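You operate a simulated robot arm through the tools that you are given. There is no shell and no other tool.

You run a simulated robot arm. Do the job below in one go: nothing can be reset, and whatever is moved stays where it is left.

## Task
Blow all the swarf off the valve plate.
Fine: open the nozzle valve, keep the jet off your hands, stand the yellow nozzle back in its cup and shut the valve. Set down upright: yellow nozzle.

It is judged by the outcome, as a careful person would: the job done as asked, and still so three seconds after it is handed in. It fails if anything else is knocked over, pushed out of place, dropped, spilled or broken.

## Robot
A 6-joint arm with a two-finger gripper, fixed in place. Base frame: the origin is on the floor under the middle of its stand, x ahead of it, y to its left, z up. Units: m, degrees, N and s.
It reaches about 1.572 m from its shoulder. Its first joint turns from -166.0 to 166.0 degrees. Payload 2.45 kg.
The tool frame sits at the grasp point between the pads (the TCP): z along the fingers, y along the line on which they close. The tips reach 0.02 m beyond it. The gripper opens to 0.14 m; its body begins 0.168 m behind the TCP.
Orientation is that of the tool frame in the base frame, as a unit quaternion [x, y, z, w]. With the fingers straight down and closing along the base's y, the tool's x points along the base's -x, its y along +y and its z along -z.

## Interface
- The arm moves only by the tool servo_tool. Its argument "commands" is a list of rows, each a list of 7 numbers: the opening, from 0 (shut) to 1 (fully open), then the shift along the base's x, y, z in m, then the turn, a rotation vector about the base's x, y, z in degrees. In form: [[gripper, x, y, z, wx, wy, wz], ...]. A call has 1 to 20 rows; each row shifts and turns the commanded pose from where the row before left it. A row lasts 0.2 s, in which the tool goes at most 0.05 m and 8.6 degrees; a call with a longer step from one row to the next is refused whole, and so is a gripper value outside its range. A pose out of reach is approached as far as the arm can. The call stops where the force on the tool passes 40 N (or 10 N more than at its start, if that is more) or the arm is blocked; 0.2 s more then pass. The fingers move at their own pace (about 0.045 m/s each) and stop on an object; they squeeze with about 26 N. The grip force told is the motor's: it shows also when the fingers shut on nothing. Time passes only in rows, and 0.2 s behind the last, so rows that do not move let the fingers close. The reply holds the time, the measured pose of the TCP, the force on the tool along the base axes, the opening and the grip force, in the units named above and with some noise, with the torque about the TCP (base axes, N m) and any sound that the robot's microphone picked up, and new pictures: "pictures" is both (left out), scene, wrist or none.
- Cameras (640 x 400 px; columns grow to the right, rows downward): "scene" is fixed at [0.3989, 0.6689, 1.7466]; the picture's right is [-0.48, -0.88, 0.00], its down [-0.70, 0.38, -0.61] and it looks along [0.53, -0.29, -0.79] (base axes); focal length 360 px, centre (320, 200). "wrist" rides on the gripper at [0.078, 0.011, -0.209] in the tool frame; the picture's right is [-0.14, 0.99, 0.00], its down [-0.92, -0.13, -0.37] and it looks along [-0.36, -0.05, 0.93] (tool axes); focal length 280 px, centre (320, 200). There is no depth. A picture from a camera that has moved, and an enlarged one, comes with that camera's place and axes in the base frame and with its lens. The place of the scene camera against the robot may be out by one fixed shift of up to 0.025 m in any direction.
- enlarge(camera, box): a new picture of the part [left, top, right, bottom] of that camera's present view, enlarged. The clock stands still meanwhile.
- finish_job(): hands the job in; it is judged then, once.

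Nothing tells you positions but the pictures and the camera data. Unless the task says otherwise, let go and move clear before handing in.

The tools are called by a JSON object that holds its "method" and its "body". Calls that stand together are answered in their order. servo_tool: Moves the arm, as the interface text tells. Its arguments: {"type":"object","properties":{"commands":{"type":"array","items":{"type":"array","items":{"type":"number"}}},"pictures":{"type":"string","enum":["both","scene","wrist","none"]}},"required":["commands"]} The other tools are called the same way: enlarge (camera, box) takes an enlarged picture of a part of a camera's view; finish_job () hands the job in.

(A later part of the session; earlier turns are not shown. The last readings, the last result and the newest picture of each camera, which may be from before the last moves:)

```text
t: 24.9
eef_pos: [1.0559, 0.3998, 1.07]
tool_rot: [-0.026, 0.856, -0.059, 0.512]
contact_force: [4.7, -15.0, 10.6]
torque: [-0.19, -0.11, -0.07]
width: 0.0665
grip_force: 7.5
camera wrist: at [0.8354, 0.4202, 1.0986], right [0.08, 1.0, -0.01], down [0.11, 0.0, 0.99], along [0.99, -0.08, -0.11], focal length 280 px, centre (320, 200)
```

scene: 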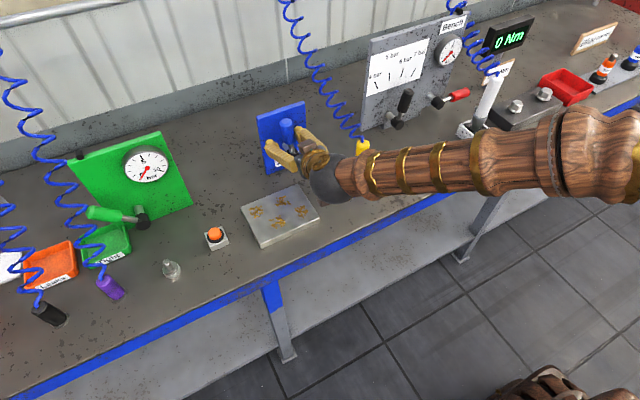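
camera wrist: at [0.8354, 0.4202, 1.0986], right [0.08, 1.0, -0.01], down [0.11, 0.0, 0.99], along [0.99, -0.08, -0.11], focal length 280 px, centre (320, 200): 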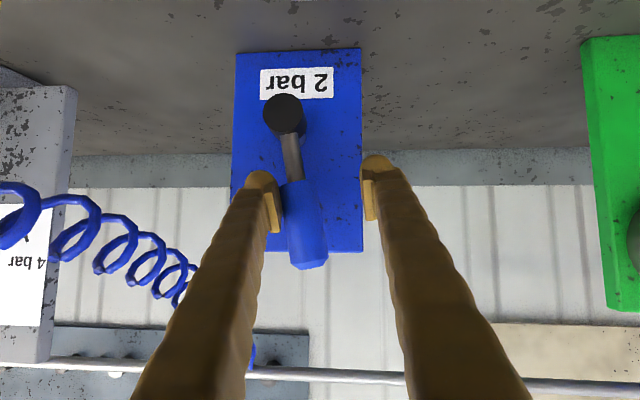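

The lever is at its +10° stop. I ease off and retract straight back from the lever, then look at the nozzle.

{"method": "servo_tool", "body": {"commands": [[0.5, 0, -0.01, 0.001, 0, 0, 0], [0.6, 0, 0, 0, 0, 0, 0], [0.6, -0.0352, 0.003, 0.0187, 0, 0, 0], [0.6, -0.0352, 0.003, 0.0187, 0, 0, 0], [0.6, -0.0352, 0.003, 0.0187, 0, 0, 0], [0.6, -0.0352, 0.003, 0.0187, 0, 0, 0], [0.6, 0, 0, 0, 0, 0, 0]]}}

{"method": "enlarge", "body": {"camera": "wrist", "box": [0, 0, 320, 200]}}

```text
t: 26.5
eef_pos: [0.9155, 0.4036, 1.1457]
tool_rot: [-0.026, 0.857, -0.06, 0.512]
contact_force: [0.0, -0.6, -0.1]
torque: [0.01, 0.03, 0.03]
width: 0.0838
grip_force: 0.1
camera wrist: at [0.6942, 0.4226, 1.1749], right [0.08, 1.0, -0.01], down [0.11, 0.0, 0.99], along [0.99, -0.08, -0.11], focal length 280 px, centre (320, 200)
```

scene: 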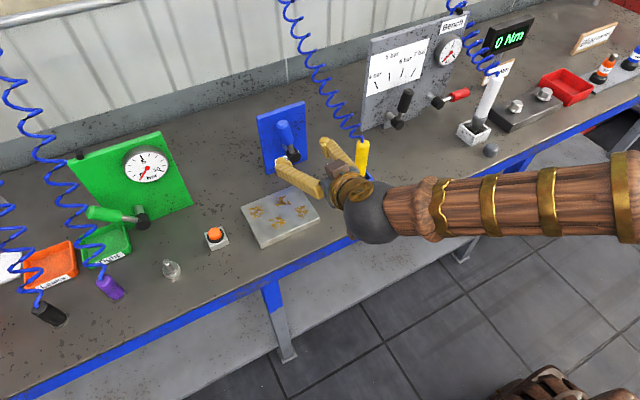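
wrist: 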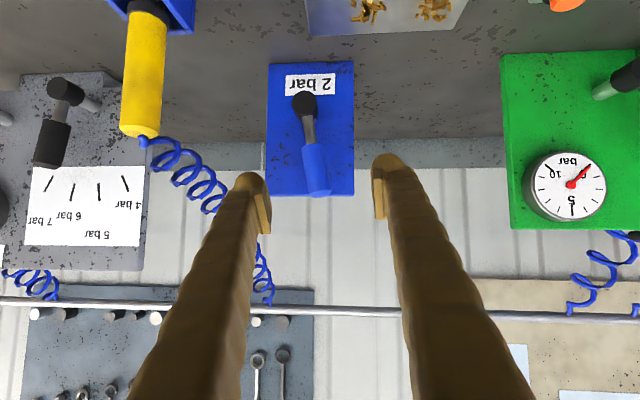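

```text
2.00 times, centred on (160, 100) of wrist
camera zoom: at [0.6942, 0.4226, 1.1749], right [0.08, 1.0, -0.01], down [0.11, 0.0, 0.99], along [0.99, -0.08, -0.11], focal length 561 px, centre (640, 400)
```

zoom: 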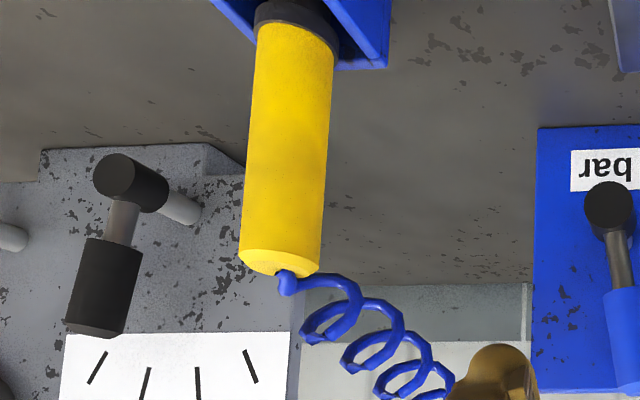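

The lever reads about +8–10°, and the hose and nozzle are undisturbed. Before taking the nozzle I want to know a reachable blowing pose, so I try one empty-handed: hand pointing diagonally +x/+y and about 28° below level, in front of the plate.

{"method": "servo_tool", "body": {"commands": [[0.3, -0.0231, -0.0227, 0, 0, 0, 8], [0.3, -0.0231, -0.0227, 0, 0, 0, 8], [0.3, -0.0231, -0.0227, 0, 0, 0, 8], [0.3, -0.0231, -0.0227, 0, 0, 0, 8], [0.3, -0.0231, -0.0227, 0, 0, 0, 8], [0.3, 0, 0, -0.035, 0, 0, 0], [0.3, 0, 0, -0.035, 0, 0, 0], [0.3, 0, 0, 0, 0, 0, 0]]}}

```text
t: 28.3
eef_pos: [0.7716, 0.364, 1.0577]
tool_rot: [-0.264, 0.838, 0.038, 0.476]
contact_force: [-0.8, 0.6, -0.6]
torque: [0.01, 0.03, 0.01]
width: 0.042
grip_force: 0.0
out of reach, approached as far as the arm can: row 4, 5, 6, 7
camera wrist: at [0.5714, 0.2754, 1.1062], right [-0.42, 0.91, -0.07], down [0.15, 0.15, 0.98], along [0.9, 0.4, -0.2], focal length 280 px, centre (320, 200)
```

scene: 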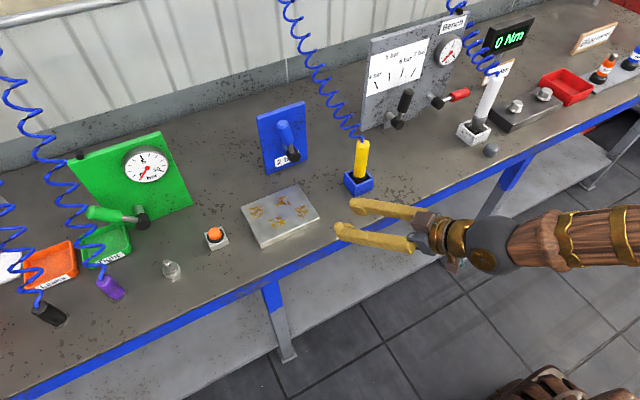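
wrist: 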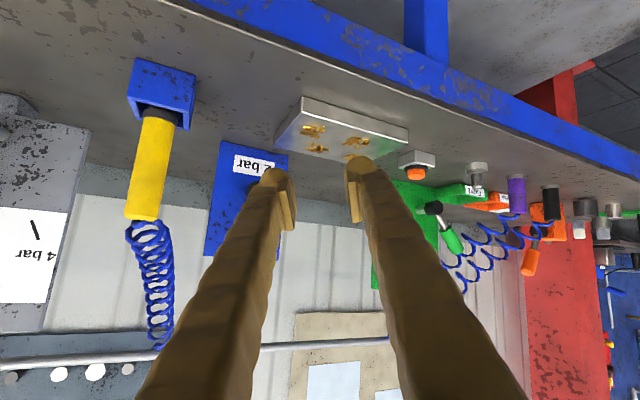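

This pose — TCP (0.77, 0.36, 1.06), pointing azimuth 22°, 33° below level — would put the nozzle tip right at the plate's front edge, which is just what I need. I check that I can sweep it sideways and forward.

{"method": "servo_tool", "body": {"commands": [[0.3, 0, 0.03, 0, 0, 0, 0], [0.3, 0, 0.03, 0, 0, 0, 0], [0.3, 0, 0.03, 0, 0, 0, 0], [0.3, 0.02, 0, -0.01, 0, 0, 0], [0.3, 0.02, 0, -0.01, 0, 0, 0], [0.3, 0, 0, 0, 0, 0, 0]], "pictures": "none"}}

{"method": "servo_tool", "body": {"commands": [[0.3, 0, -0.03, 0, 0, 0, 0], [0.3, 0, -0.03, 0, 0, 0, 0], [0.3, 0, -0.03, 0, 0, 0, 0], [0.3, 0, 0, 0, 0, 0, 0]], "pictures": "none"}}

```text
t: 29.7
eef_pos: [0.8114, 0.4524, 1.0372]
tool_rot: [-0.264, 0.838, 0.039, 0.476]
contact_force: [0.7, 0.5, 0.1]
torque: [-0.03, 0.0, 0.03]
width: 0.0424
grip_force: 0.1
```

```text
t: 30.7
eef_pos: [0.8092, 0.3683, 1.0395]
tool_rot: [-0.262, 0.84, 0.032, 0.474]
contact_force: [-0.1, -0.2, -0.5]
torque: [0.0, 0.0, 0.05]
width: 0.042
grip_force: 0.2
out of reach, approached as far as the arm can: row 3
```

Sweeping with y ≥ 0.37 is reachable, which covers the chips. Now I rise, turn the hand straight down, open it and place it above the nozzle at (0.948, 0.220).

{"method": "servo_tool", "body": {"commands": [[0.3, 0, -0.003, 0.0267, -0.43, 6.38, -3.52], [0.3, 0, -0.003, 0.0267, -0.43, 6.38, -3.52], [0.4, 0, -0.008, 0.0267, -0.43, 6.38, -3.52], [0.5, 0, -0.008, 0.0267, -0.43, 6.38, -3.52], [0.6, 0, -0.01, 0.0267, -0.43, 6.38, -3.52], [0.7, 0, -0.01, 0.0267, -0.43, 6.38, -3.52], [0.8, 0, -0.01, 0.0267, -0.43, 6.38, -3.52], [0.9, 0, -0.01, 0.0267, -0.43, 6.38, -3.52], [1, 0, -0.01, 0.0267, -0.43, 6.38, -3.52], [1, 0.0347, -0.019, 0, 0, 0, 0], [1, 0.0347, -0.019, 0, 0, 0, 0], [1, 0.0347, -0.019, 0, 0, 0, 0], [1, 0.0347, -0.019, 0, 0, 0, 0], [1, 0, 0, 0, 0, 0, 0]]}}

```text
t: 33.7
eef_pos: [0.9566, 0.2133, 1.2641]
tool_rot: [-0.017, 0.999, -0.007, 0.039]
contact_force: [0.0, 0.7, 0.6]
torque: [0.01, -0.02, 0.02]
width: 0.1398
grip_force: 0.0
out of reach, approached as far as the arm can: row 2, 3
camera wrist: at [0.8616, 0.2237, 1.4661], right [0.11, 0.99, 0.0], down [0.89, -0.09, 0.44], along [0.44, -0.05, -0.9], focal length 280 px, centre (320, 200)
```

scene: 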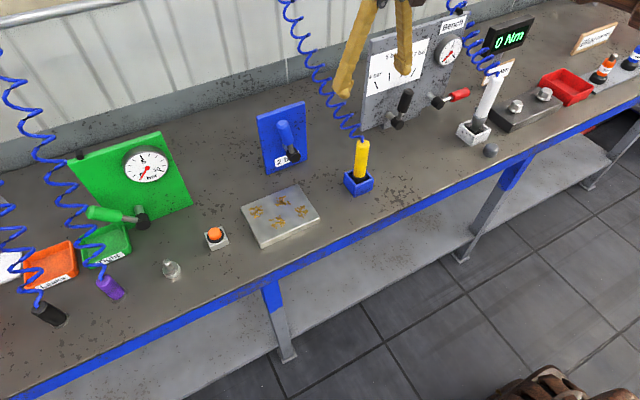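
wrist: 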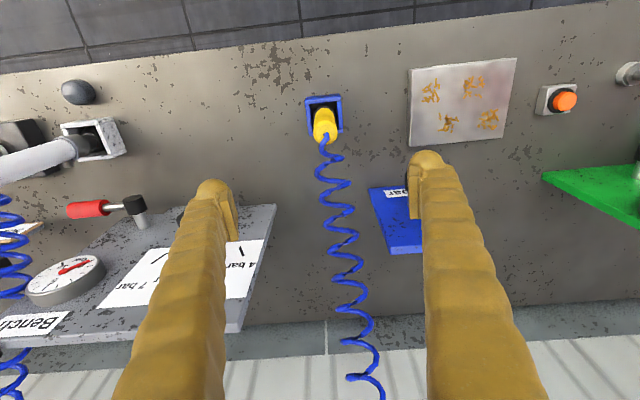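

The hand is above the nozzle, tilted only 4°. I enlarge the wrist view to refine the nozzle's position before descending.

{"method": "enlarge", "body": {"camera": "wrist", "box": [280, 80, 380, 180]}}

{"method": "servo_tool", "body": {"commands": [[1, -0.0086, 0.0067, 0, 0.8, 4.5, -1.95], [1, 0, 0, 0, 0, 0, 0], [1, 0, 0, 0, 0, 0, 0]], "pictures": "wrist"}}

{"method": "enlarge", "body": {"camera": "wrist", "box": [270, 60, 390, 180]}}

```text
4.00 times, centred on (330, 130) of wrist
camera zoom: at [0.8616, 0.2237, 1.4661], right [0.11, 0.99, 0.0], down [0.89, -0.09, 0.44], along [0.44, -0.05, -0.9], focal length 1122 px, centre (280, 480)
```

zoom: 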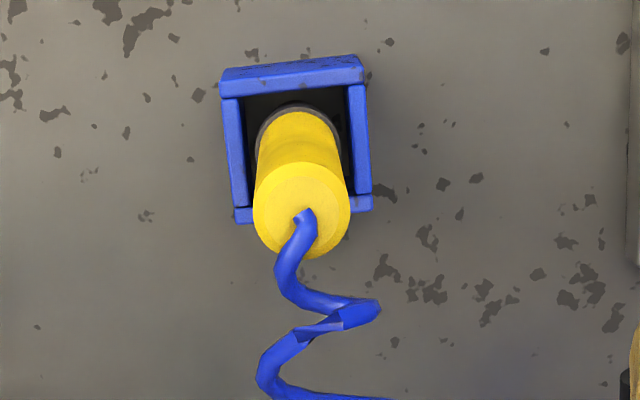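

```text
t: 34.5
eef_pos: [0.9481, 0.2197, 1.2634]
tool_rot: [0.002, 1.0, 0.001, 0.0]
contact_force: [0.1, 0.1, 0.3]
torque: [0.02, 0.0, 0.0]
width: 0.1404
grip_force: 0.1
camera wrist: at [0.8694, 0.2307, 1.4728], right [0.14, 0.99, 0.0], down [0.92, -0.13, 0.37], along [0.36, -0.05, -0.93], focal length 280 px, centre (320, 200)
```

wrist: 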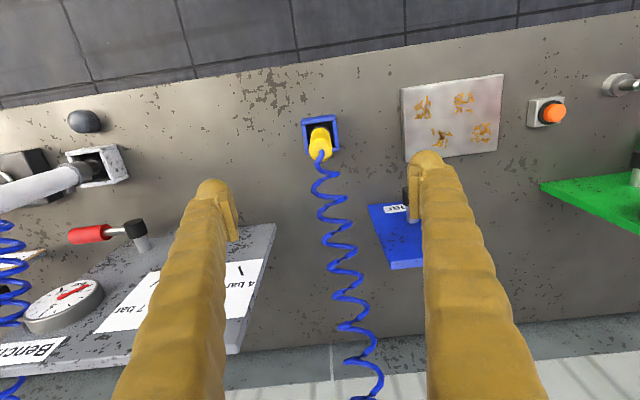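

```text
3.33 times, centred on (330, 120) of wrist
camera zoom: at [0.8694, 0.2307, 1.4728], right [0.14, 0.99, 0.0], down [0.92, -0.13, 0.37], along [0.36, -0.05, -0.93], focal length 935 px, centre (287, 467)
```

zoom: 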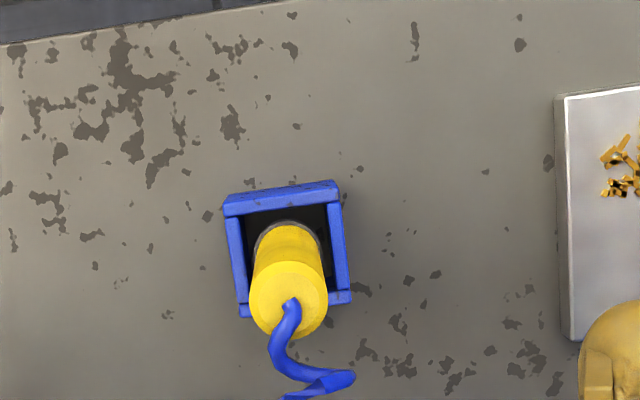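

The nozzle axis is at about (0.948, 0.2205) with the top at 1.076, straight below the open hand. I descend with the fingers either side of it, first part way.

{"method": "servo_tool", "body": {"commands": [[1, 0, 0.0005, -0.04, 0, 0, 0], [1, 0, 0, -0.04, 0, 0, 0], [1, 0, 0, -0.04, 0, 0, 0], [1, 0, 0, -0.03, 0, 0, 0], [1, 0, 0, 0, 0, 0, 0]]}}

```text
t: 35.7
eef_pos: [0.948, 0.2202, 1.114]
tool_rot: [0.001, 1.0, 0.0, 0.0]
contact_force: [-0.4, 0.3, 0.2]
torque: [-0.02, 0.0, -0.01]
width: 0.14
grip_force: 0.1
camera wrist: at [0.8698, 0.2321, 1.3226], right [0.14, 0.99, 0.0], down [0.92, -0.13, 0.37], along [0.37, -0.05, -0.93], focal length 280 px, centre (320, 200)
```

scene: 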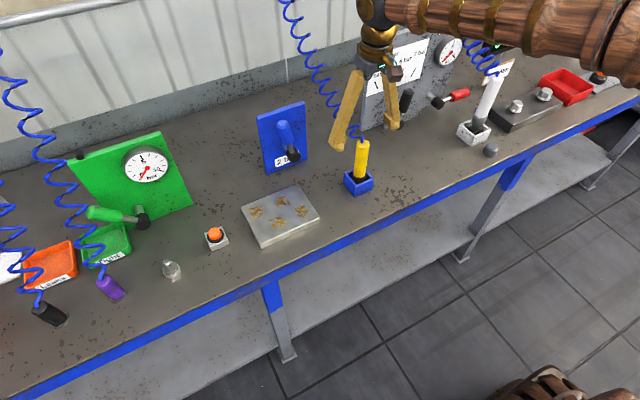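
wrist: 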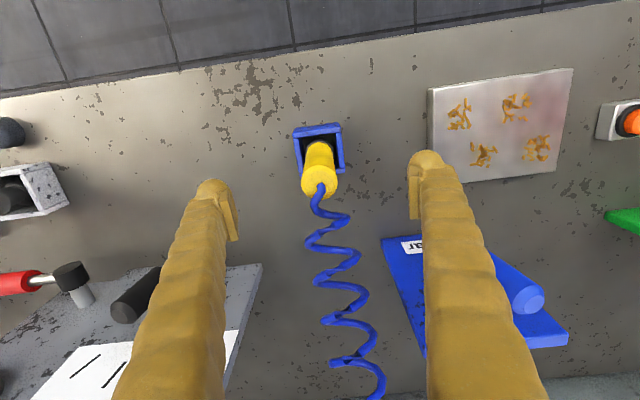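

Everything is centred. I go down to grip height (z≈1.04, pads on the upper half of the yellow body) and close.

{"method": "servo_tool", "body": {"commands": [[1, 0, 0.0003, -0.036, 0, 0, 0], [1, 0, 0, -0.036, 0, 0, 0], [1, 0, 0, 0, 0, 0, 0], [0.6, 0, 0, 0, 0, 0, 0], [0.3, 0, 0, 0, 0, 0, 0], [0.3, 0, 0, 0, 0, 0, 0], [0.1, 0, 0, 0, 0, 0, 0], [0.1, 0, 0, 0, 0, 0, 0], [0.1, 0, 0, 0, 0, 0, 0], [0.1, 0, 0, 0, 0, 0, 0], [0.1, 0, 0, 0, 0, 0, 0]]}}

```text
t: 38.1
eef_pos: [0.9485, 0.2212, 1.0418]
tool_rot: [0.0, 1.0, 0.001, 0.0]
contact_force: [0.0, -0.8, -0.8]
torque: [0.03, -0.02, 0.03]
width: 0.0322
grip_force: 25.9
camera wrist: at [0.8695, 0.2318, 1.2509], right [0.14, 0.99, 0.0], down [0.92, -0.13, 0.37], along [0.37, -0.05, -0.93], focal length 280 px, centre (320, 200)
```

scene: 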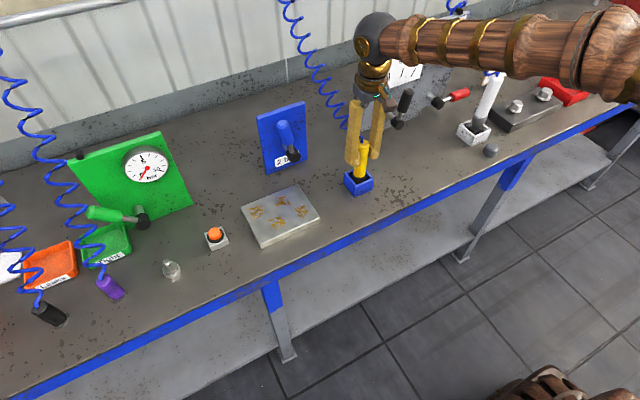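
wrist: 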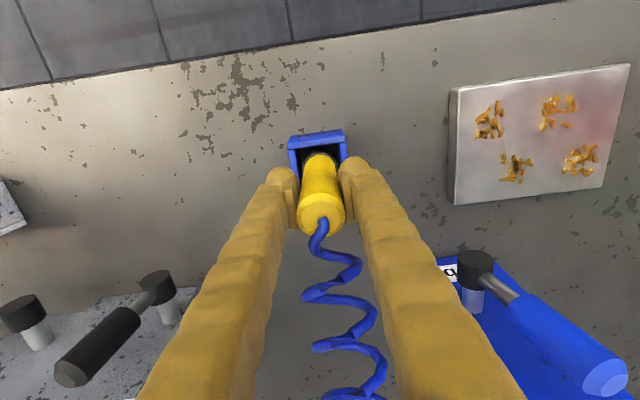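

The nozzle is gripped (32 mm wide, 26 N). I lift it straight up out of the cup and check the hold.

{"method": "servo_tool", "body": {"commands": [[0, 0, 0, 0.01, 0, 0, 0], [0, 0, 0, 0.02, 0, 0, 0], [0, 0, 0, 0.03, 0, 0, 0], [0, 0, 0, 0.03, 0, 0, 0], [0, 0, 0, 0.03, 0, 0, 0], [0, 0, 0, 0.02, 0, 0, 0], [0, 0, 0, 0, 0, 0, 0]]}}

{"method": "enlarge", "body": {"camera": "scene", "box": [300, 40, 440, 220]}}

```text
t: 39.7
eef_pos: [0.9483, 0.2203, 1.1816]
tool_rot: [0.0, 1.0, 0.001, 0.0]
contact_force: [-0.2, 0.1, -4.5]
torque: [-0.01, 0.05, 0.01]
width: 0.032
grip_force: 25.9
camera wrist: at [0.8698, 0.232, 1.3912], right [0.14, 0.99, 0.0], down [0.92, -0.13, 0.37], along [0.37, -0.05, -0.93], focal length 280 px, centre (320, 200)
```

scene: 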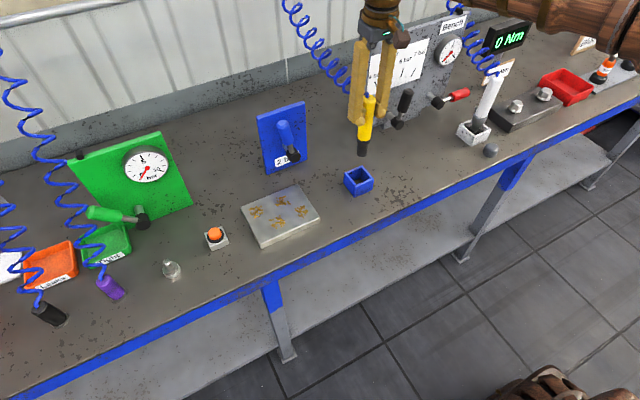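
wrist: 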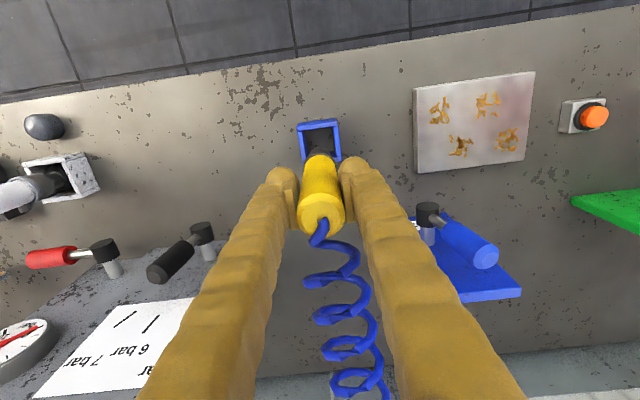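

```text
2.22 times, centred on (370, 130) of scene
camera zoom: at [0.3989, 0.6689, 1.7466], right [-0.48, -0.88, 0.0], down [-0.7, 0.38, -0.61], along [0.53, -0.29, -0.79], focal length 800 px, centre (209, 356)
```

zoom: 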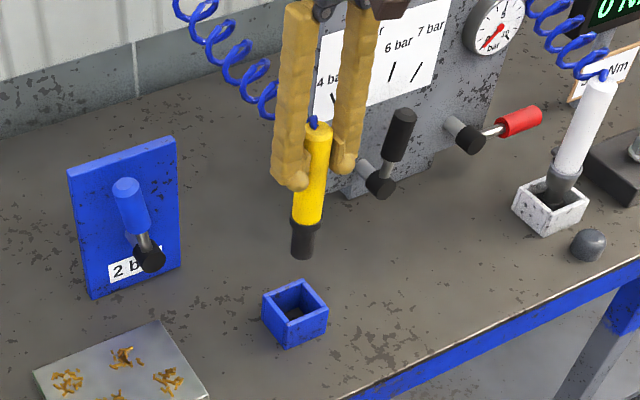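

The nozzle is out cleanly, cup empty, lever still at its open end. I move back over the front edge first, then across to the plate while tilting the nozzle to point forward (+x) and down at the chips.

{"method": "servo_tool", "body": {"commands": [[0, -0.037, 0.01, 0, 0, 0, 0], [0, -0.037, 0.01, 0, 0, 0, 0], [0, -0.037, 0.01, 0, 0, 0, 0], [0, -0.037, 0.01, 0, 0, 0, 0], [0, -0.003, 0.022, -0.005, 0, -8, 0], [0, -0.003, 0.022, -0.005, 0, -8, 0], [0, -0.003, 0.022, -0.005, 0, -8, 0], [0, -0.003, 0.022, -0.005, 0, -8, 0], [0, -0.003, 0.022, -0.005, 0, -8, 0], [0, -0.003, 0.022, -0.005, 0, -8, 0], [0, -0.003, 0.022, -0.005, 0, -8, 0], [0, 0, 0, 0, 0, 0, 0]]}}

{"method": "enlarge", "body": {"camera": "scene", "box": [220, 120, 420, 280]}}

```text
t: 42.3
eef_pos: [0.7776, 0.4166, 1.1466]
tool_rot: [0.0, 0.883, 0.001, 0.469]
contact_force: [-0.2, 0.4, -2.4]
torque: [-0.03, 0.15, 0.02]
width: 0.032
grip_force: 26.2
camera wrist: at [0.5612, 0.4271, 1.1988], right [0.08, 0.99, 0.12], down [0.21, -0.13, 0.97], along [0.97, -0.05, -0.22], focal length 280 px, centre (320, 200)
```

scene: 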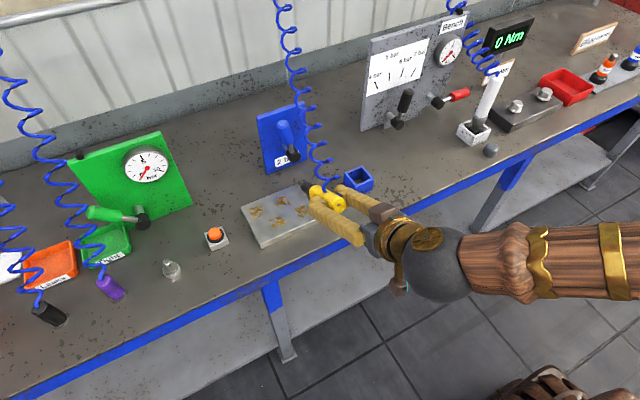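
wrist: 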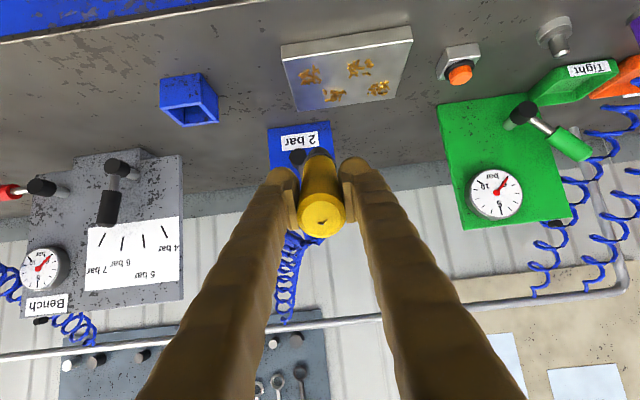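

```text
2.50 times, centred on (320, 200) of scene
camera zoom: at [0.3989, 0.6689, 1.7466], right [-0.48, -0.88, 0.0], down [-0.7, 0.38, -0.61], along [0.53, -0.29, -0.79], focal length 900 px, centre (320, 200)
```

zoom: 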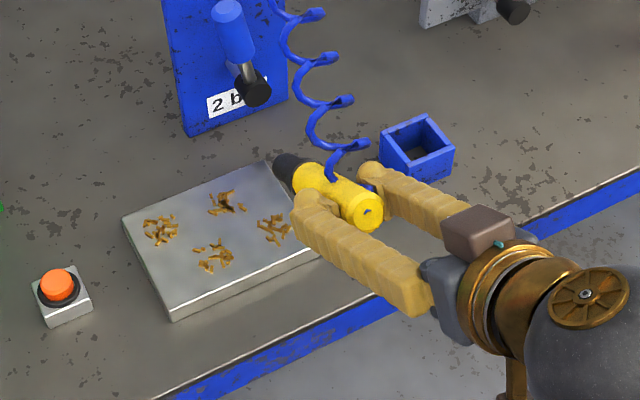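

The tilted pose is reachable (34° below level, pointing +x) and the tip is just above the front of the plate. I lower it so the jet axis falls on the chips.

{"method": "servo_tool", "body": {"commands": [[0, 0, 0, -0.03, 0, 0, 0], [0, 0, 0, -0.03, 0, 0, 0], [0, 0, 0, -0.03, 0, 0, 0], [0, 0, 0, 0, 0, 0, 0], [0, 0, 0, 0, 0, 0, 0]]}}

{"method": "enlarge", "body": {"camera": "scene", "box": [220, 120, 420, 280]}}

```text
t: 43.5
eef_pos: [0.7788, 0.415, 1.0562]
tool_rot: [0.001, 0.883, 0.0, 0.47]
contact_force: [0.6, -0.8, -3.0]
torque: [0.02, 0.13, -0.03]
width: 0.0321
grip_force: 25.8
camera wrist: at [0.5622, 0.427, 1.1089], right [0.08, 0.99, 0.12], down [0.21, -0.13, 0.97], along [0.97, -0.05, -0.22], focal length 280 px, centre (320, 200)
```

scene: 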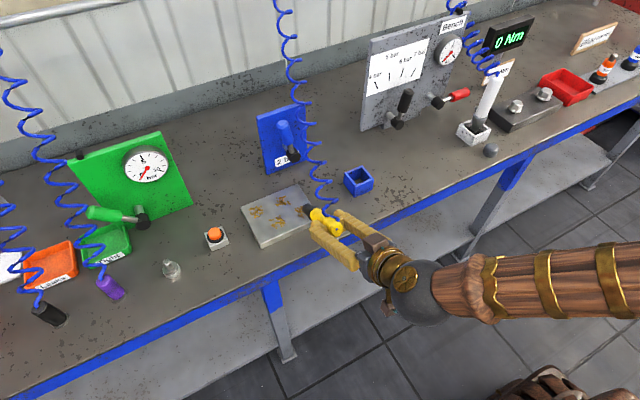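
wrist: 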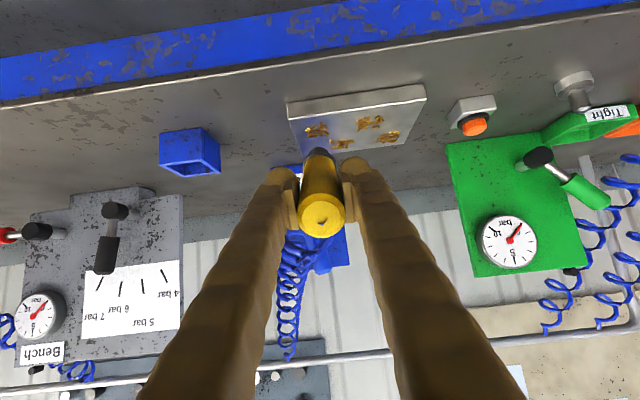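

```text
2.50 times, centred on (320, 200) of scene
camera zoom: at [0.3989, 0.6689, 1.7466], right [-0.48, -0.88, 0.0], down [-0.7, 0.38, -0.61], along [0.53, -0.29, -0.79], focal length 900 px, centre (320, 200)
```

zoom: 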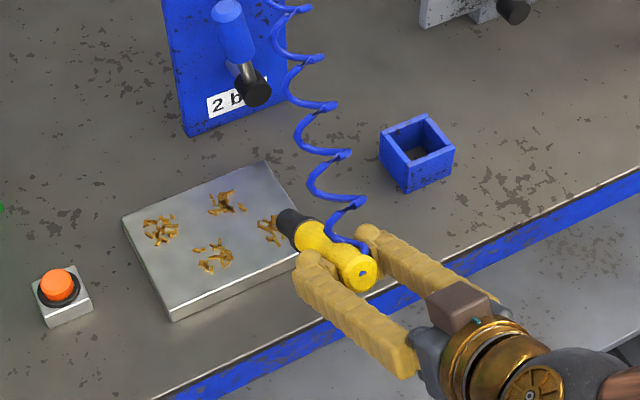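

The chips have not moved yet; the jet axis still passes slightly above the nearest cluster. I pull back so that the axis hits the nearest cluster at (0.931, 0.415) directly.

{"method": "servo_tool", "body": {"commands": [[0, -0.02, 0, 0, 0, 0, 0], [0, -0.025, 0, 0, 0, 0, 0], [0, 0, 0, 0, 0, 0, 0], [0, 0, 0, 0, 0, 0, 0]], "pictures": "none"}}

{"method": "enlarge", "body": {"camera": "scene", "box": [220, 120, 420, 280]}}

{"method": "enlarge", "body": {"camera": "wrist", "box": [220, 60, 480, 240]}}

```text
t: 44.5
eef_pos: [0.7336, 0.4146, 1.0563]
tool_rot: [0.0, 0.883, 0.001, 0.469]
contact_force: [0.0, 0.0, -3.2]
torque: [0.0, 0.1, -0.01]
width: 0.032
grip_force: 25.6
```

```text
2.50 times, centred on (320, 200) of scene
camera zoom: at [0.3989, 0.6689, 1.7466], right [-0.48, -0.88, 0.0], down [-0.7, 0.38, -0.61], along [0.53, -0.29, -0.79], focal length 900 px, centre (320, 200)
```

zoom: 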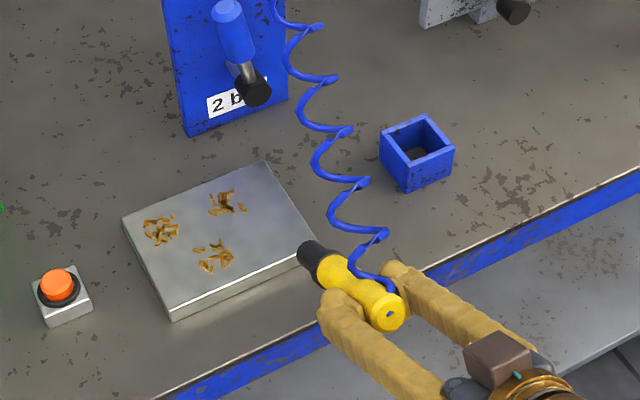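

```text
2.22 times, centred on (350, 150) of wrist
camera zoom: at [0.5171, 0.4269, 1.1087], right [0.08, 0.99, 0.12], down [0.21, -0.13, 0.97], along [0.97, -0.05, -0.22], focal length 623 px, centre (253, 311)
```

zoom: 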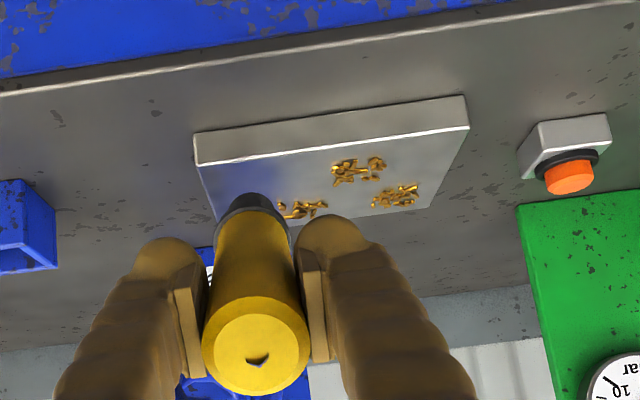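

The jet works: the first cluster is gone from the plate. Three clusters remain, so I shift to aim at the one at (0.931, 0.489) and dwell there.

{"method": "servo_tool", "body": {"commands": [[0, 0, 0.025, 0, 0, 0, 0], [0, 0, 0.025, 0, 0, 0, 0], [0, 0, 0.025, 0, 0, 0, 0], [0, 0, 0, 0, 0, 0, 0], [0, 0, 0, 0, 0, 0, 0], [0, 0, 0, 0, 0, 0, 0]], "pictures": "wrist"}}

{"method": "enlarge", "body": {"camera": "scene", "box": [220, 120, 420, 280]}}

```text
t: 45.9
eef_pos: [0.7344, 0.4907, 1.0565]
tool_rot: [0.0, 0.883, 0.0, 0.47]
contact_force: [0.1, 0.3, -1.3]
torque: [0.01, 0.12, 0.0]
width: 0.0322
grip_force: 26.1
camera wrist: at [0.517, 0.5012, 1.109], right [0.08, 0.99, 0.12], down [0.21, -0.13, 0.97], along [0.97, -0.05, -0.22], focal length 280 px, centre (320, 200)
```

wrist: 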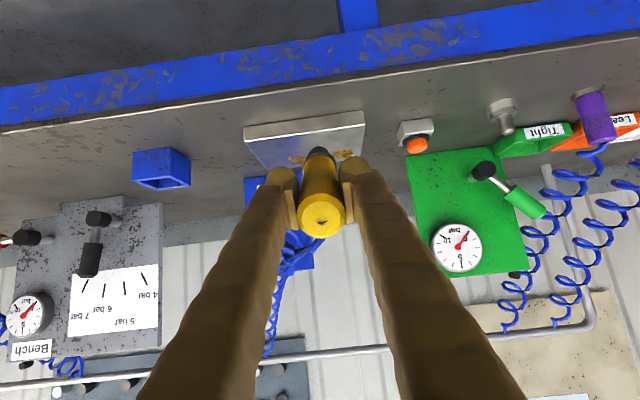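

```text
2.50 times, centred on (320, 200) of scene
camera zoom: at [0.3989, 0.6689, 1.7466], right [-0.48, -0.88, 0.0], down [-0.7, 0.38, -0.61], along [0.53, -0.29, -0.79], focal length 900 px, centre (320, 200)
```

zoom: 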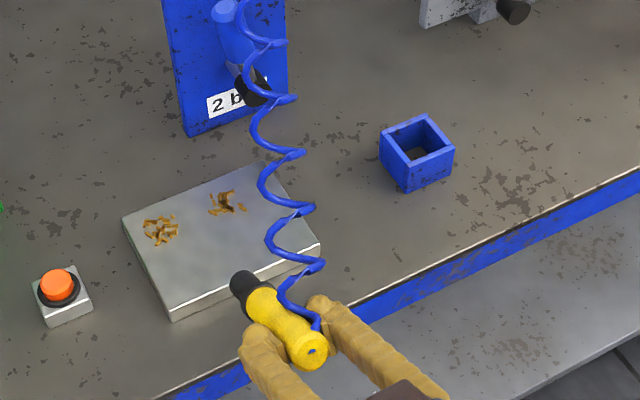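

The second cluster is gone too. Next I aim at the far cluster at (0.992, 0.525).

{"method": "servo_tool", "body": {"commands": [[0, 0.02, 0.0115, 0, 0, 0, 0], [0, 0.02, 0.0115, 0, 0, 0, 0], [0, 0.019, 0.0115, 0, 0, 0, 0], [0, 0, 0, 0, 0, 0, 0], [0, 0, 0, 0, 0, 0, 0], [0, 0, 0, 0, 0, 0, 0]], "pictures": "wrist"}}

{"method": "enlarge", "body": {"camera": "scene", "box": [220, 120, 420, 280]}}

```text
t: 47.3
eef_pos: [0.7925, 0.5236, 1.055]
tool_rot: [0.0, 0.883, 0.0, 0.47]
contact_force: [-0.2, 0.1, -2.1]
torque: [0.03, 0.15, -0.03]
width: 0.0321
grip_force: 26.1
camera wrist: at [0.5768, 0.5354, 1.109], right [0.08, 0.99, 0.12], down [0.21, -0.13, 0.97], along [0.97, -0.05, -0.22], focal length 280 px, centre (320, 200)
```

wrist: 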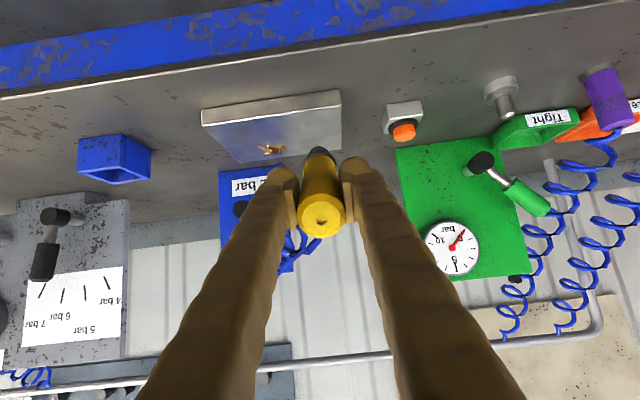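

```text
2.50 times, centred on (320, 200) of scene
camera zoom: at [0.3989, 0.6689, 1.7466], right [-0.48, -0.88, 0.0], down [-0.7, 0.38, -0.61], along [0.53, -0.29, -0.79], focal length 900 px, centre (320, 200)
```

zoom: 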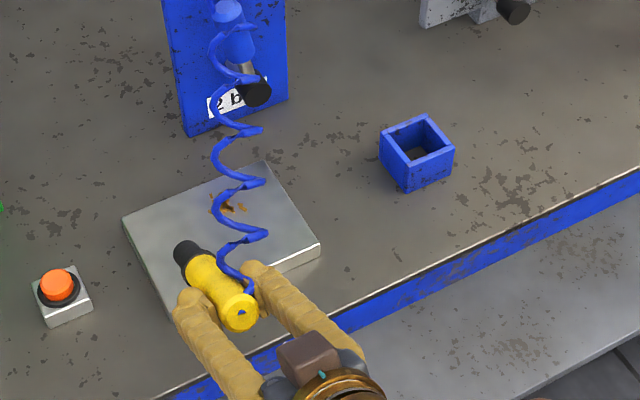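

Only the cluster at (0.989, 0.45) remains. I aim at it now.

{"method": "servo_tool", "body": {"commands": [[0, 0, -0.025, 0, 0, 0, 0], [0, 0, -0.025, 0, 0, 0, 0], [0, -0.002, -0.023, 0, 0, 0, 0], [0, 0, 0, 0, 0, 0, 0], [0, 0, 0, 0, 0, 0, 0], [0, 0, 0, 0, 0, 0, 0]], "pictures": "wrist"}}

{"method": "enlarge", "body": {"camera": "scene", "box": [220, 120, 420, 280]}}

```text
t: 48.7
eef_pos: [0.7905, 0.4518, 1.0551]
tool_rot: [0.0, 0.883, 0.001, 0.469]
contact_force: [-0.3, 0.6, -3.0]
torque: [0.0, 0.12, 0.0]
width: 0.0321
grip_force: 26.3
camera wrist: at [0.5734, 0.4624, 1.1085], right [0.08, 0.99, 0.12], down [0.21, -0.13, 0.97], along [0.97, -0.05, -0.22], focal length 280 px, centre (320, 200)
```

wrist: 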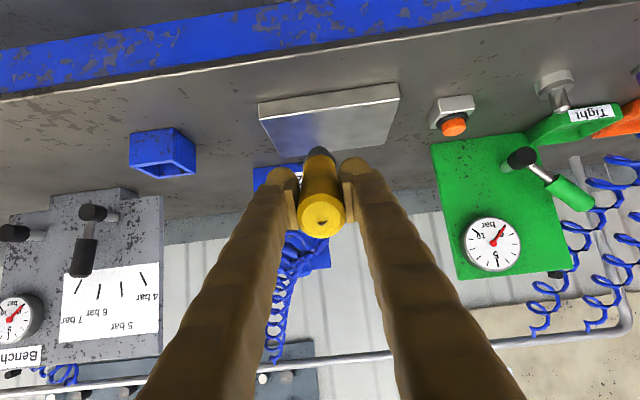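

```text
2.50 times, centred on (320, 200) of scene
camera zoom: at [0.3989, 0.6689, 1.7466], right [-0.48, -0.88, 0.0], down [-0.7, 0.38, -0.61], along [0.53, -0.29, -0.79], focal length 900 px, centre (320, 200)
```

zoom: 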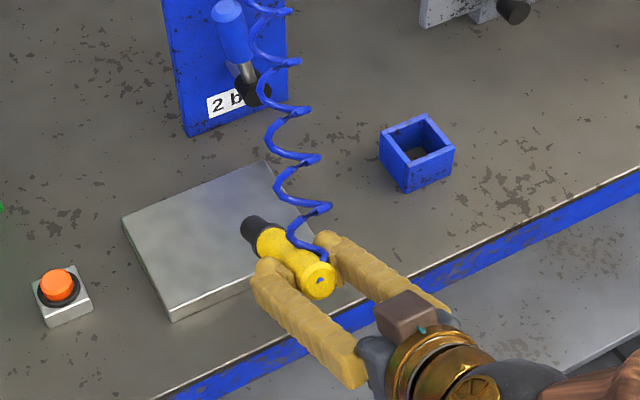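

The plate looks clean. I raise the nozzle, turn it back upright over the front edge and bring it above the cup, and then I can check the whole plate.

{"method": "servo_tool", "body": {"commands": [[0, -0.004, 0, 0.03, 0, 0, 0], [0, -0.004, 0, 0.03, 0, 0, 0], [0, -0.004, 0, 0.03, 0, 0, 0], [0, 0.003, -0.0274, 0.005, 0, 8, 0], [0, 0.003, -0.0274, 0.005, 0, 8, 0], [0, 0.003, -0.0274, 0.005, 0, 8, 0], [0, 0.003, -0.0274, 0.005, 0, 8, 0], [0, 0.003, -0.0274, 0.005, 0, 8, 0], [0, 0.003, -0.0274, 0.005, 0, 8, 0], [0, 0.003, -0.0274, 0.005, 0, 8, 0], [0, 0.0371, -0.01, 0, 0, 0, 0], [0, 0.0371, -0.01, 0, 0, 0, 0], [0, 0.0371, -0.01, 0, 0, 0, 0], [0, 0.0371, -0.01, 0, 0, 0, 0], [0, 0, 0, 0, 0, 0, 0]]}}

{"method": "enlarge", "body": {"camera": "scene", "box": [220, 120, 380, 260]}}

{"method": "enlarge", "body": {"camera": "wrist", "box": [390, 50, 550, 190]}}

{"method": "enlarge", "body": {"camera": "wrist", "box": [260, 80, 400, 250]}}

```text
t: 51.9
eef_pos: [0.9488, 0.2199, 1.1807]
tool_rot: [0.0, 1.0, 0.0, 0.0]
contact_force: [0.5, 0.4, -2.7]
torque: [-0.02, -0.01, -0.01]
width: 0.0321
grip_force: 26.3
camera wrist: at [0.87, 0.2307, 1.3909], right [0.14, 0.99, 0.0], down [0.92, -0.13, 0.37], along [0.37, -0.05, -0.93], focal length 280 px, centre (320, 200)
```

scene: 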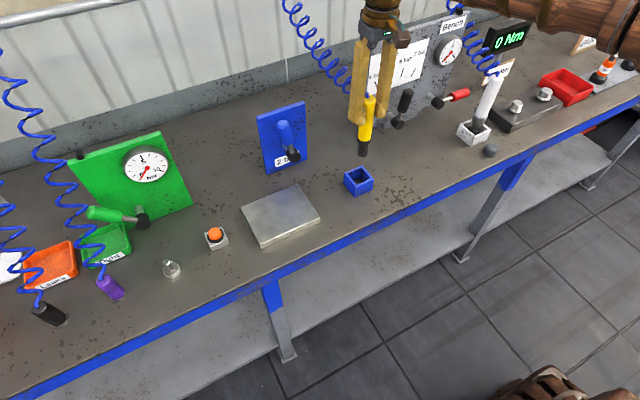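
wrist: 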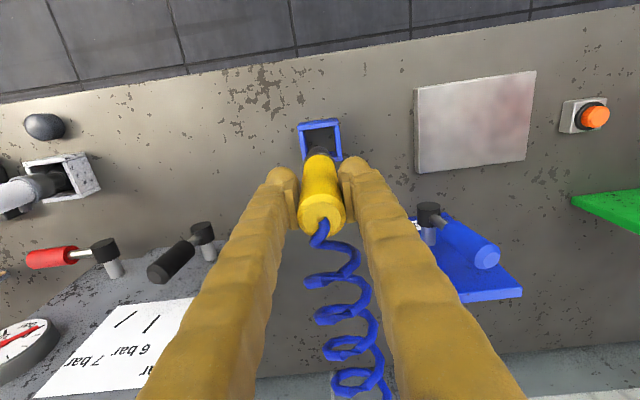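

```text
2.86 times, centred on (300, 190) of scene
camera zoom: at [0.3989, 0.6689, 1.7466], right [-0.48, -0.88, 0.0], down [-0.7, 0.38, -0.61], along [0.53, -0.29, -0.79], focal length 1029 px, centre (377, 229)
```

zoom: 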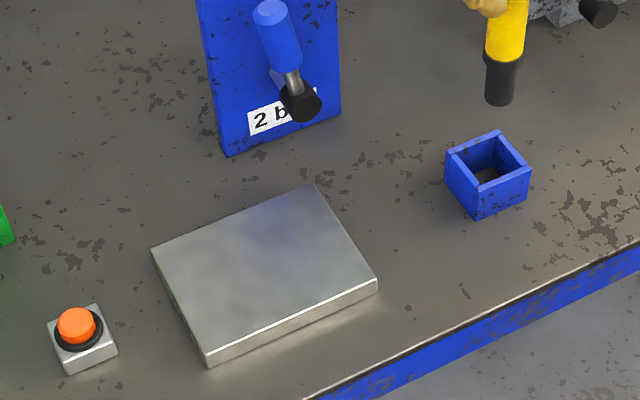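

```text
2.86 times, centred on (470, 120) of wrist
camera zoom: at [0.87, 0.2307, 1.3909], right [0.14, 0.99, 0.0], down [0.92, -0.13, 0.37], along [0.37, -0.05, -0.93], focal length 801 px, centre (-109, 429)
```

zoom: 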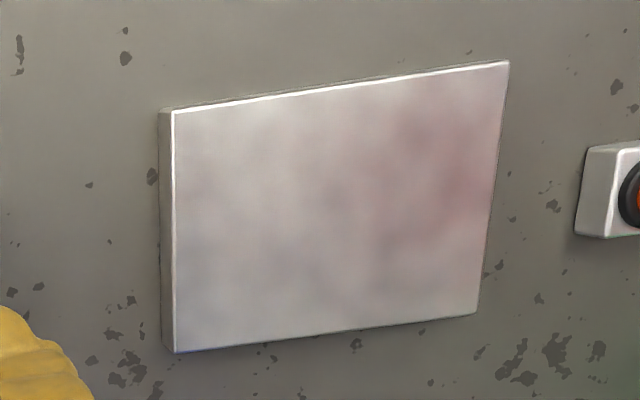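

```text
2.35 times, centred on (330, 165) of wrist
camera zoom: at [0.87, 0.2307, 1.3909], right [0.14, 0.99, 0.0], down [0.92, -0.13, 0.37], along [0.37, -0.05, -0.93], focal length 660 px, centre (296, 282)
```

zoom: 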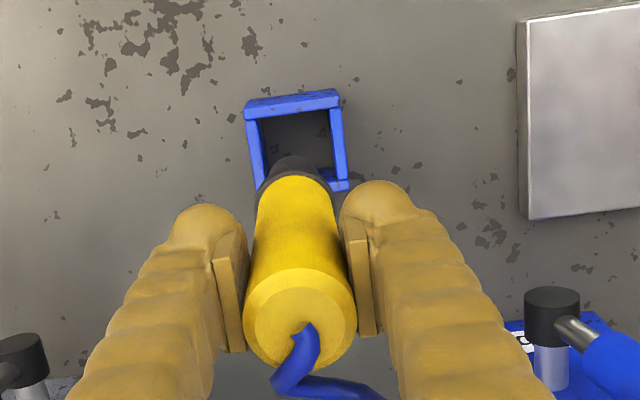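

The plate is bare and the nozzle hangs upright right above its empty cup. I correct the 1 mm sideways offset and lower it into the cup.

{"method": "servo_tool", "body": {"commands": [[0, -0.0004, 0.0013, -0.03, 0, 0, 0], [0, 0, 0, -0.03, 0, 0, 0], [0, 0, 0, -0.03, 0, 0, 0], [0, 0, 0, -0.025, 0, 0, 0], [0, 0, 0, -0.015, 0, 0, 0], [0, 0, 0, -0.0095, 0, 0, 0], [0, 0, 0, 0, 0, 0, 0]]}}

{"method": "enlarge", "body": {"camera": "wrist", "box": [260, 80, 400, 250]}}

```text
t: 53.5
eef_pos: [0.9484, 0.2211, 1.0437]
tool_rot: [0.001, 1.0, 0.001, 0.001]
contact_force: [-3.6, -1.9, 17.9]
torque: [-0.02, 0.33, 0.04]
width: 0.0319
grip_force: 26.2
camera wrist: at [0.8697, 0.2323, 1.2523], right [0.14, 0.99, 0.0], down [0.92, -0.13, 0.37], along [0.37, -0.05, -0.93], focal length 280 px, centre (320, 200)
```

scene: 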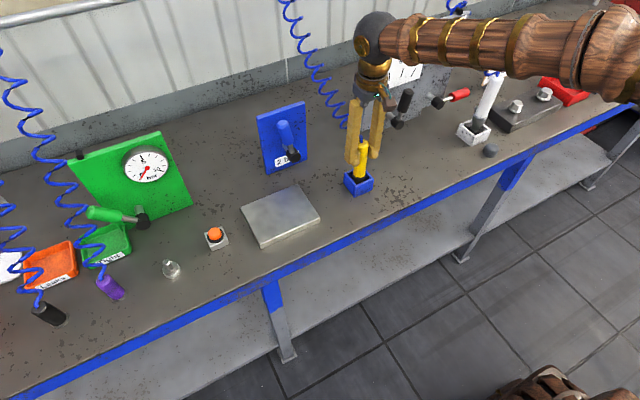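
wrist: 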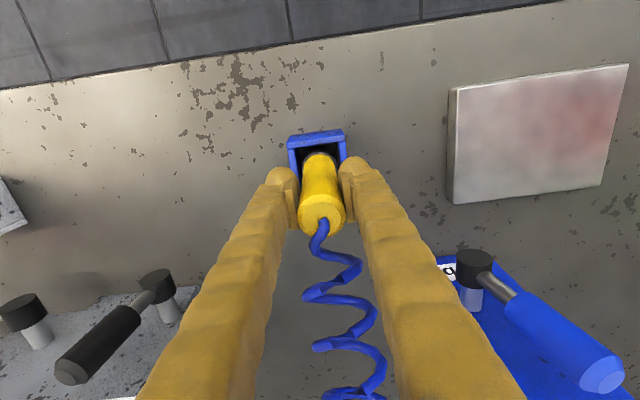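

```text
2.35 times, centred on (330, 165) of wrist
camera zoom: at [0.8697, 0.2323, 1.2523], right [0.14, 0.99, 0.0], down [0.92, -0.13, 0.37], along [0.37, -0.05, -0.93], focal length 660 px, centre (296, 282)
```

zoom: 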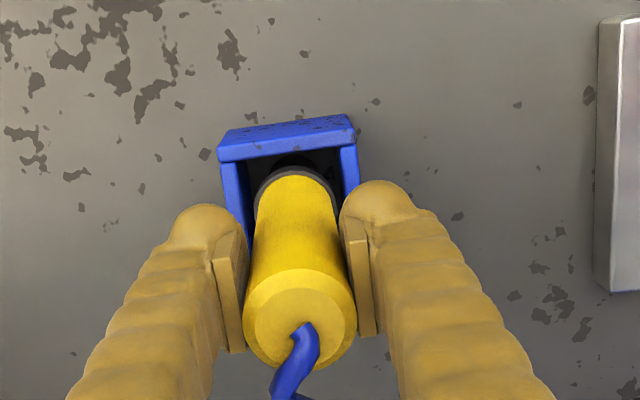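

The nozzle has touched the cup's floor (18 N). I relieve the pressure slightly and open the fingers.

{"method": "servo_tool", "body": {"commands": [[0, 0, 0, 0.001, 0, 0, 0], [0, 0, 0, 0.0005, 0, 0, 0], [0, 0, 0, 0, 0, 0, 0]], "pictures": "none"}}

{"method": "servo_tool", "body": {"commands": [[0.25, 0, 0, 0, 0, 0, 0], [0.3, 0, 0, 0, 0, 0, 0], [0.45, 0, 0, 0, 0, 0, 0], [0.6, 0, 0, 0, 0, 0, 0], [0.8, 0, 0, 0, 0, 0, 0], [1, 0, 0, 0, 0, 0, 0], [1, 0, 0, 0, 0, 0, 0], [1, 0, 0, 0, 0, 0, 0]]}}

```text
t: 54.3
eef_pos: [0.9482, 0.2207, 1.0428]
tool_rot: [0.001, 1.0, 0.0, 0.0]
contact_force: [2.0, 0.3, 2.2]
torque: [0.07, -0.29, -0.02]
width: 0.0321
grip_force: 25.8
```

```text
t: 56.1
eef_pos: [0.9482, 0.2207, 1.0445]
tool_rot: [0.001, 1.0, -0.001, 0.0]
contact_force: [0.6, -0.6, 0.3]
torque: [-0.01, -0.02, -0.01]
width: 0.1402
grip_force: 0.1
camera wrist: at [0.87, 0.2322, 1.2529], right [0.14, 0.99, 0.0], down [0.92, -0.13, 0.37], along [0.37, -0.05, -0.93], focal length 280 px, centre (320, 200)
```

scene: 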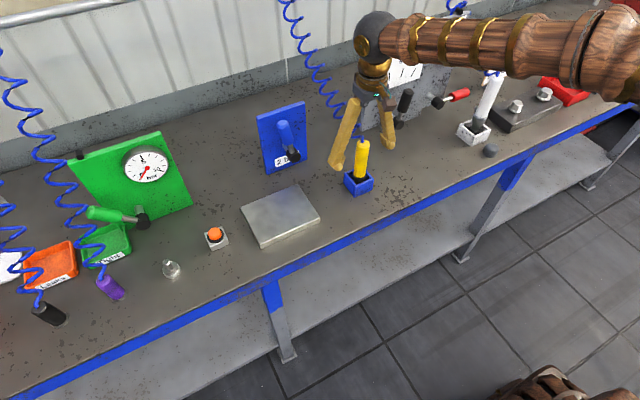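
wrist: 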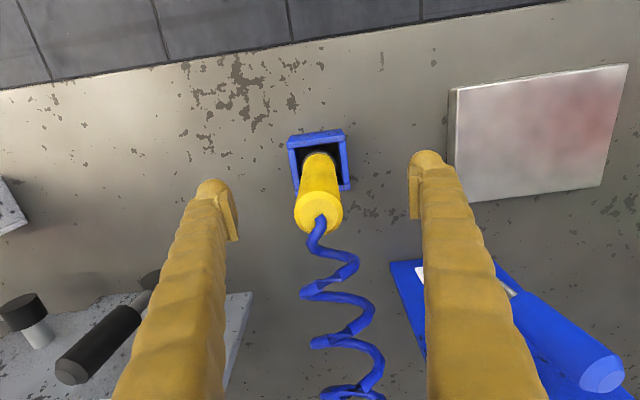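

The nozzle stands upright in its cup, released. I rise clear, turn the hand forward again with fingers closed, and come to the +y side of the valve lever.

{"method": "servo_tool", "body": {"commands": [[1, 0, 0, 0.0375, 0, 0, 0], [1, 0, 0, 0.0375, 0, 0, 0], [1, 0, 0, 0.0375, 0, 0, 0], [1, 0, 0, 0.0375, 0, 0, 0], [1, 0, 0, 0.0375, 0, 0, 0], [1, 0, 0, 0.0375, 0, 0, 0], [0.6, -0.016, 0.0287, 0, 0, -7.75, 0], [0.3, -0.016, 0.0287, 0, 0, -7.75, 0], [0, -0.016, 0.0287, 0, 0, -7.75, 0], [0, -0.016, 0.0287, 0, 0, -7.75, 0], [0, -0.016, 0.0287, 0, 0, -7.75, 0], [0, -0.016, 0.0287, 0, 0, -7.75, 0], [0, -0.016, 0.0287, 0, 0, -7.75, 0], [0, -0.016, 0.0287, 0, 0, -7.75, 0], [0, 0.01, 0.002, -0.04, 0, 0, 0], [0, 0.01, 0.002, -0.04, 0, 0, 0], [0, 0.01, 0.002, -0.04, 0, 0, 0], [0, 0, 0, 0, 0, 0, 0]]}}

```text
t: 59.9
eef_pos: [0.8473, 0.4567, 1.1489]
tool_rot: [0.001, 0.857, 0.0, 0.515]
contact_force: [0.0, 0.4, 0.0]
torque: [-0.01, 0.03, 0.02]
width: 0.0
grip_force: 26.2
camera wrist: at [0.6272, 0.4686, 1.1783], right [0.06, 0.99, 0.12], down [0.11, -0.13, 0.99], along [0.99, -0.05, -0.11], focal length 280 px, centre (320, 200)
```

scene: 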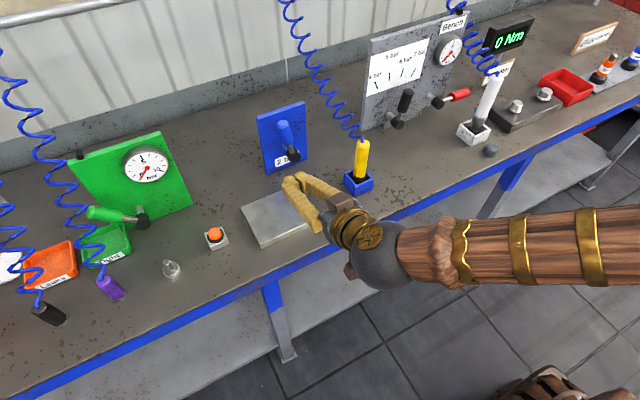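
wrist: 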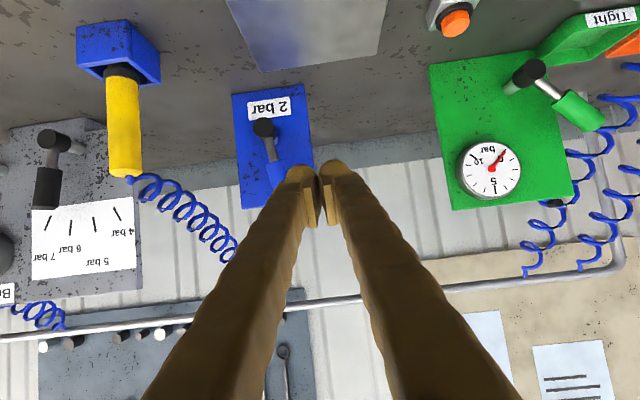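

The closed fingers are in front, the lever and nozzle are clear in view. I advance to the +y side of the lever handle.

{"method": "servo_tool", "body": {"commands": [[0, 0.0347, 0.002, -0.0145, 0, 0, 0], [0, 0.0347, 0.002, -0.0145, 0, 0, 0], [0, 0.0347, 0.002, -0.0145, 0, 0, 0], [0, 0.0347, 0.002, -0.0145, 0, 0, 0], [0, 0.0347, 0, -0.0145, 0, 0, 0], [0, 0.0347, 0, -0.0145, 0, 0, 0], [0, 0, 0, 0, 0, 0, 0]]}}

```text
t: 61.5
eef_pos: [1.0577, 0.4652, 1.0608]
tool_rot: [0.0, 0.857, 0.0, 0.515]
contact_force: [-0.1, -0.7, 0.2]
torque: [-0.03, -0.04, -0.01]
width: 0.0002
grip_force: 26.1
camera wrist: at [0.8372, 0.4763, 1.0906], right [0.06, 0.99, 0.12], down [0.11, -0.13, 0.99], along [0.99, -0.05, -0.11], focal length 280 px, centre (320, 200)
```

scene: 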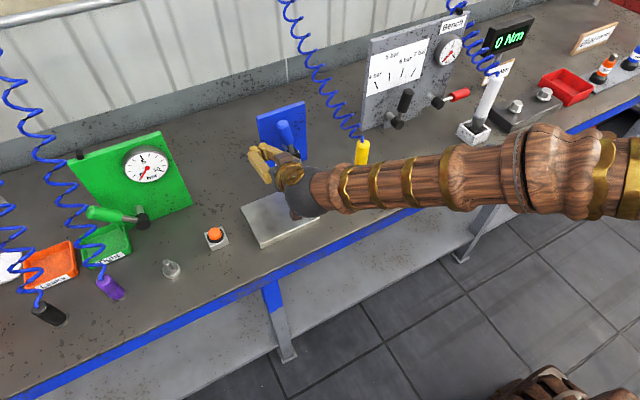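
wrist: 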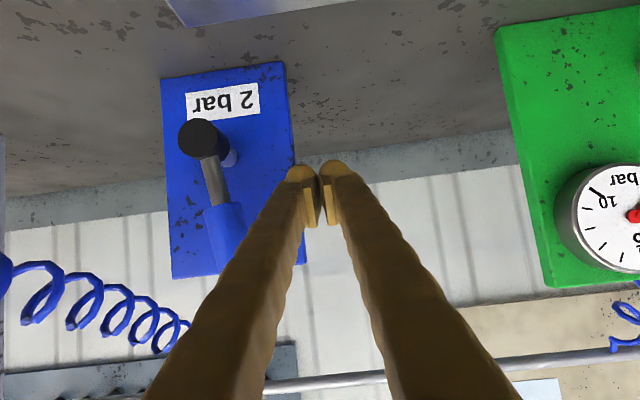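

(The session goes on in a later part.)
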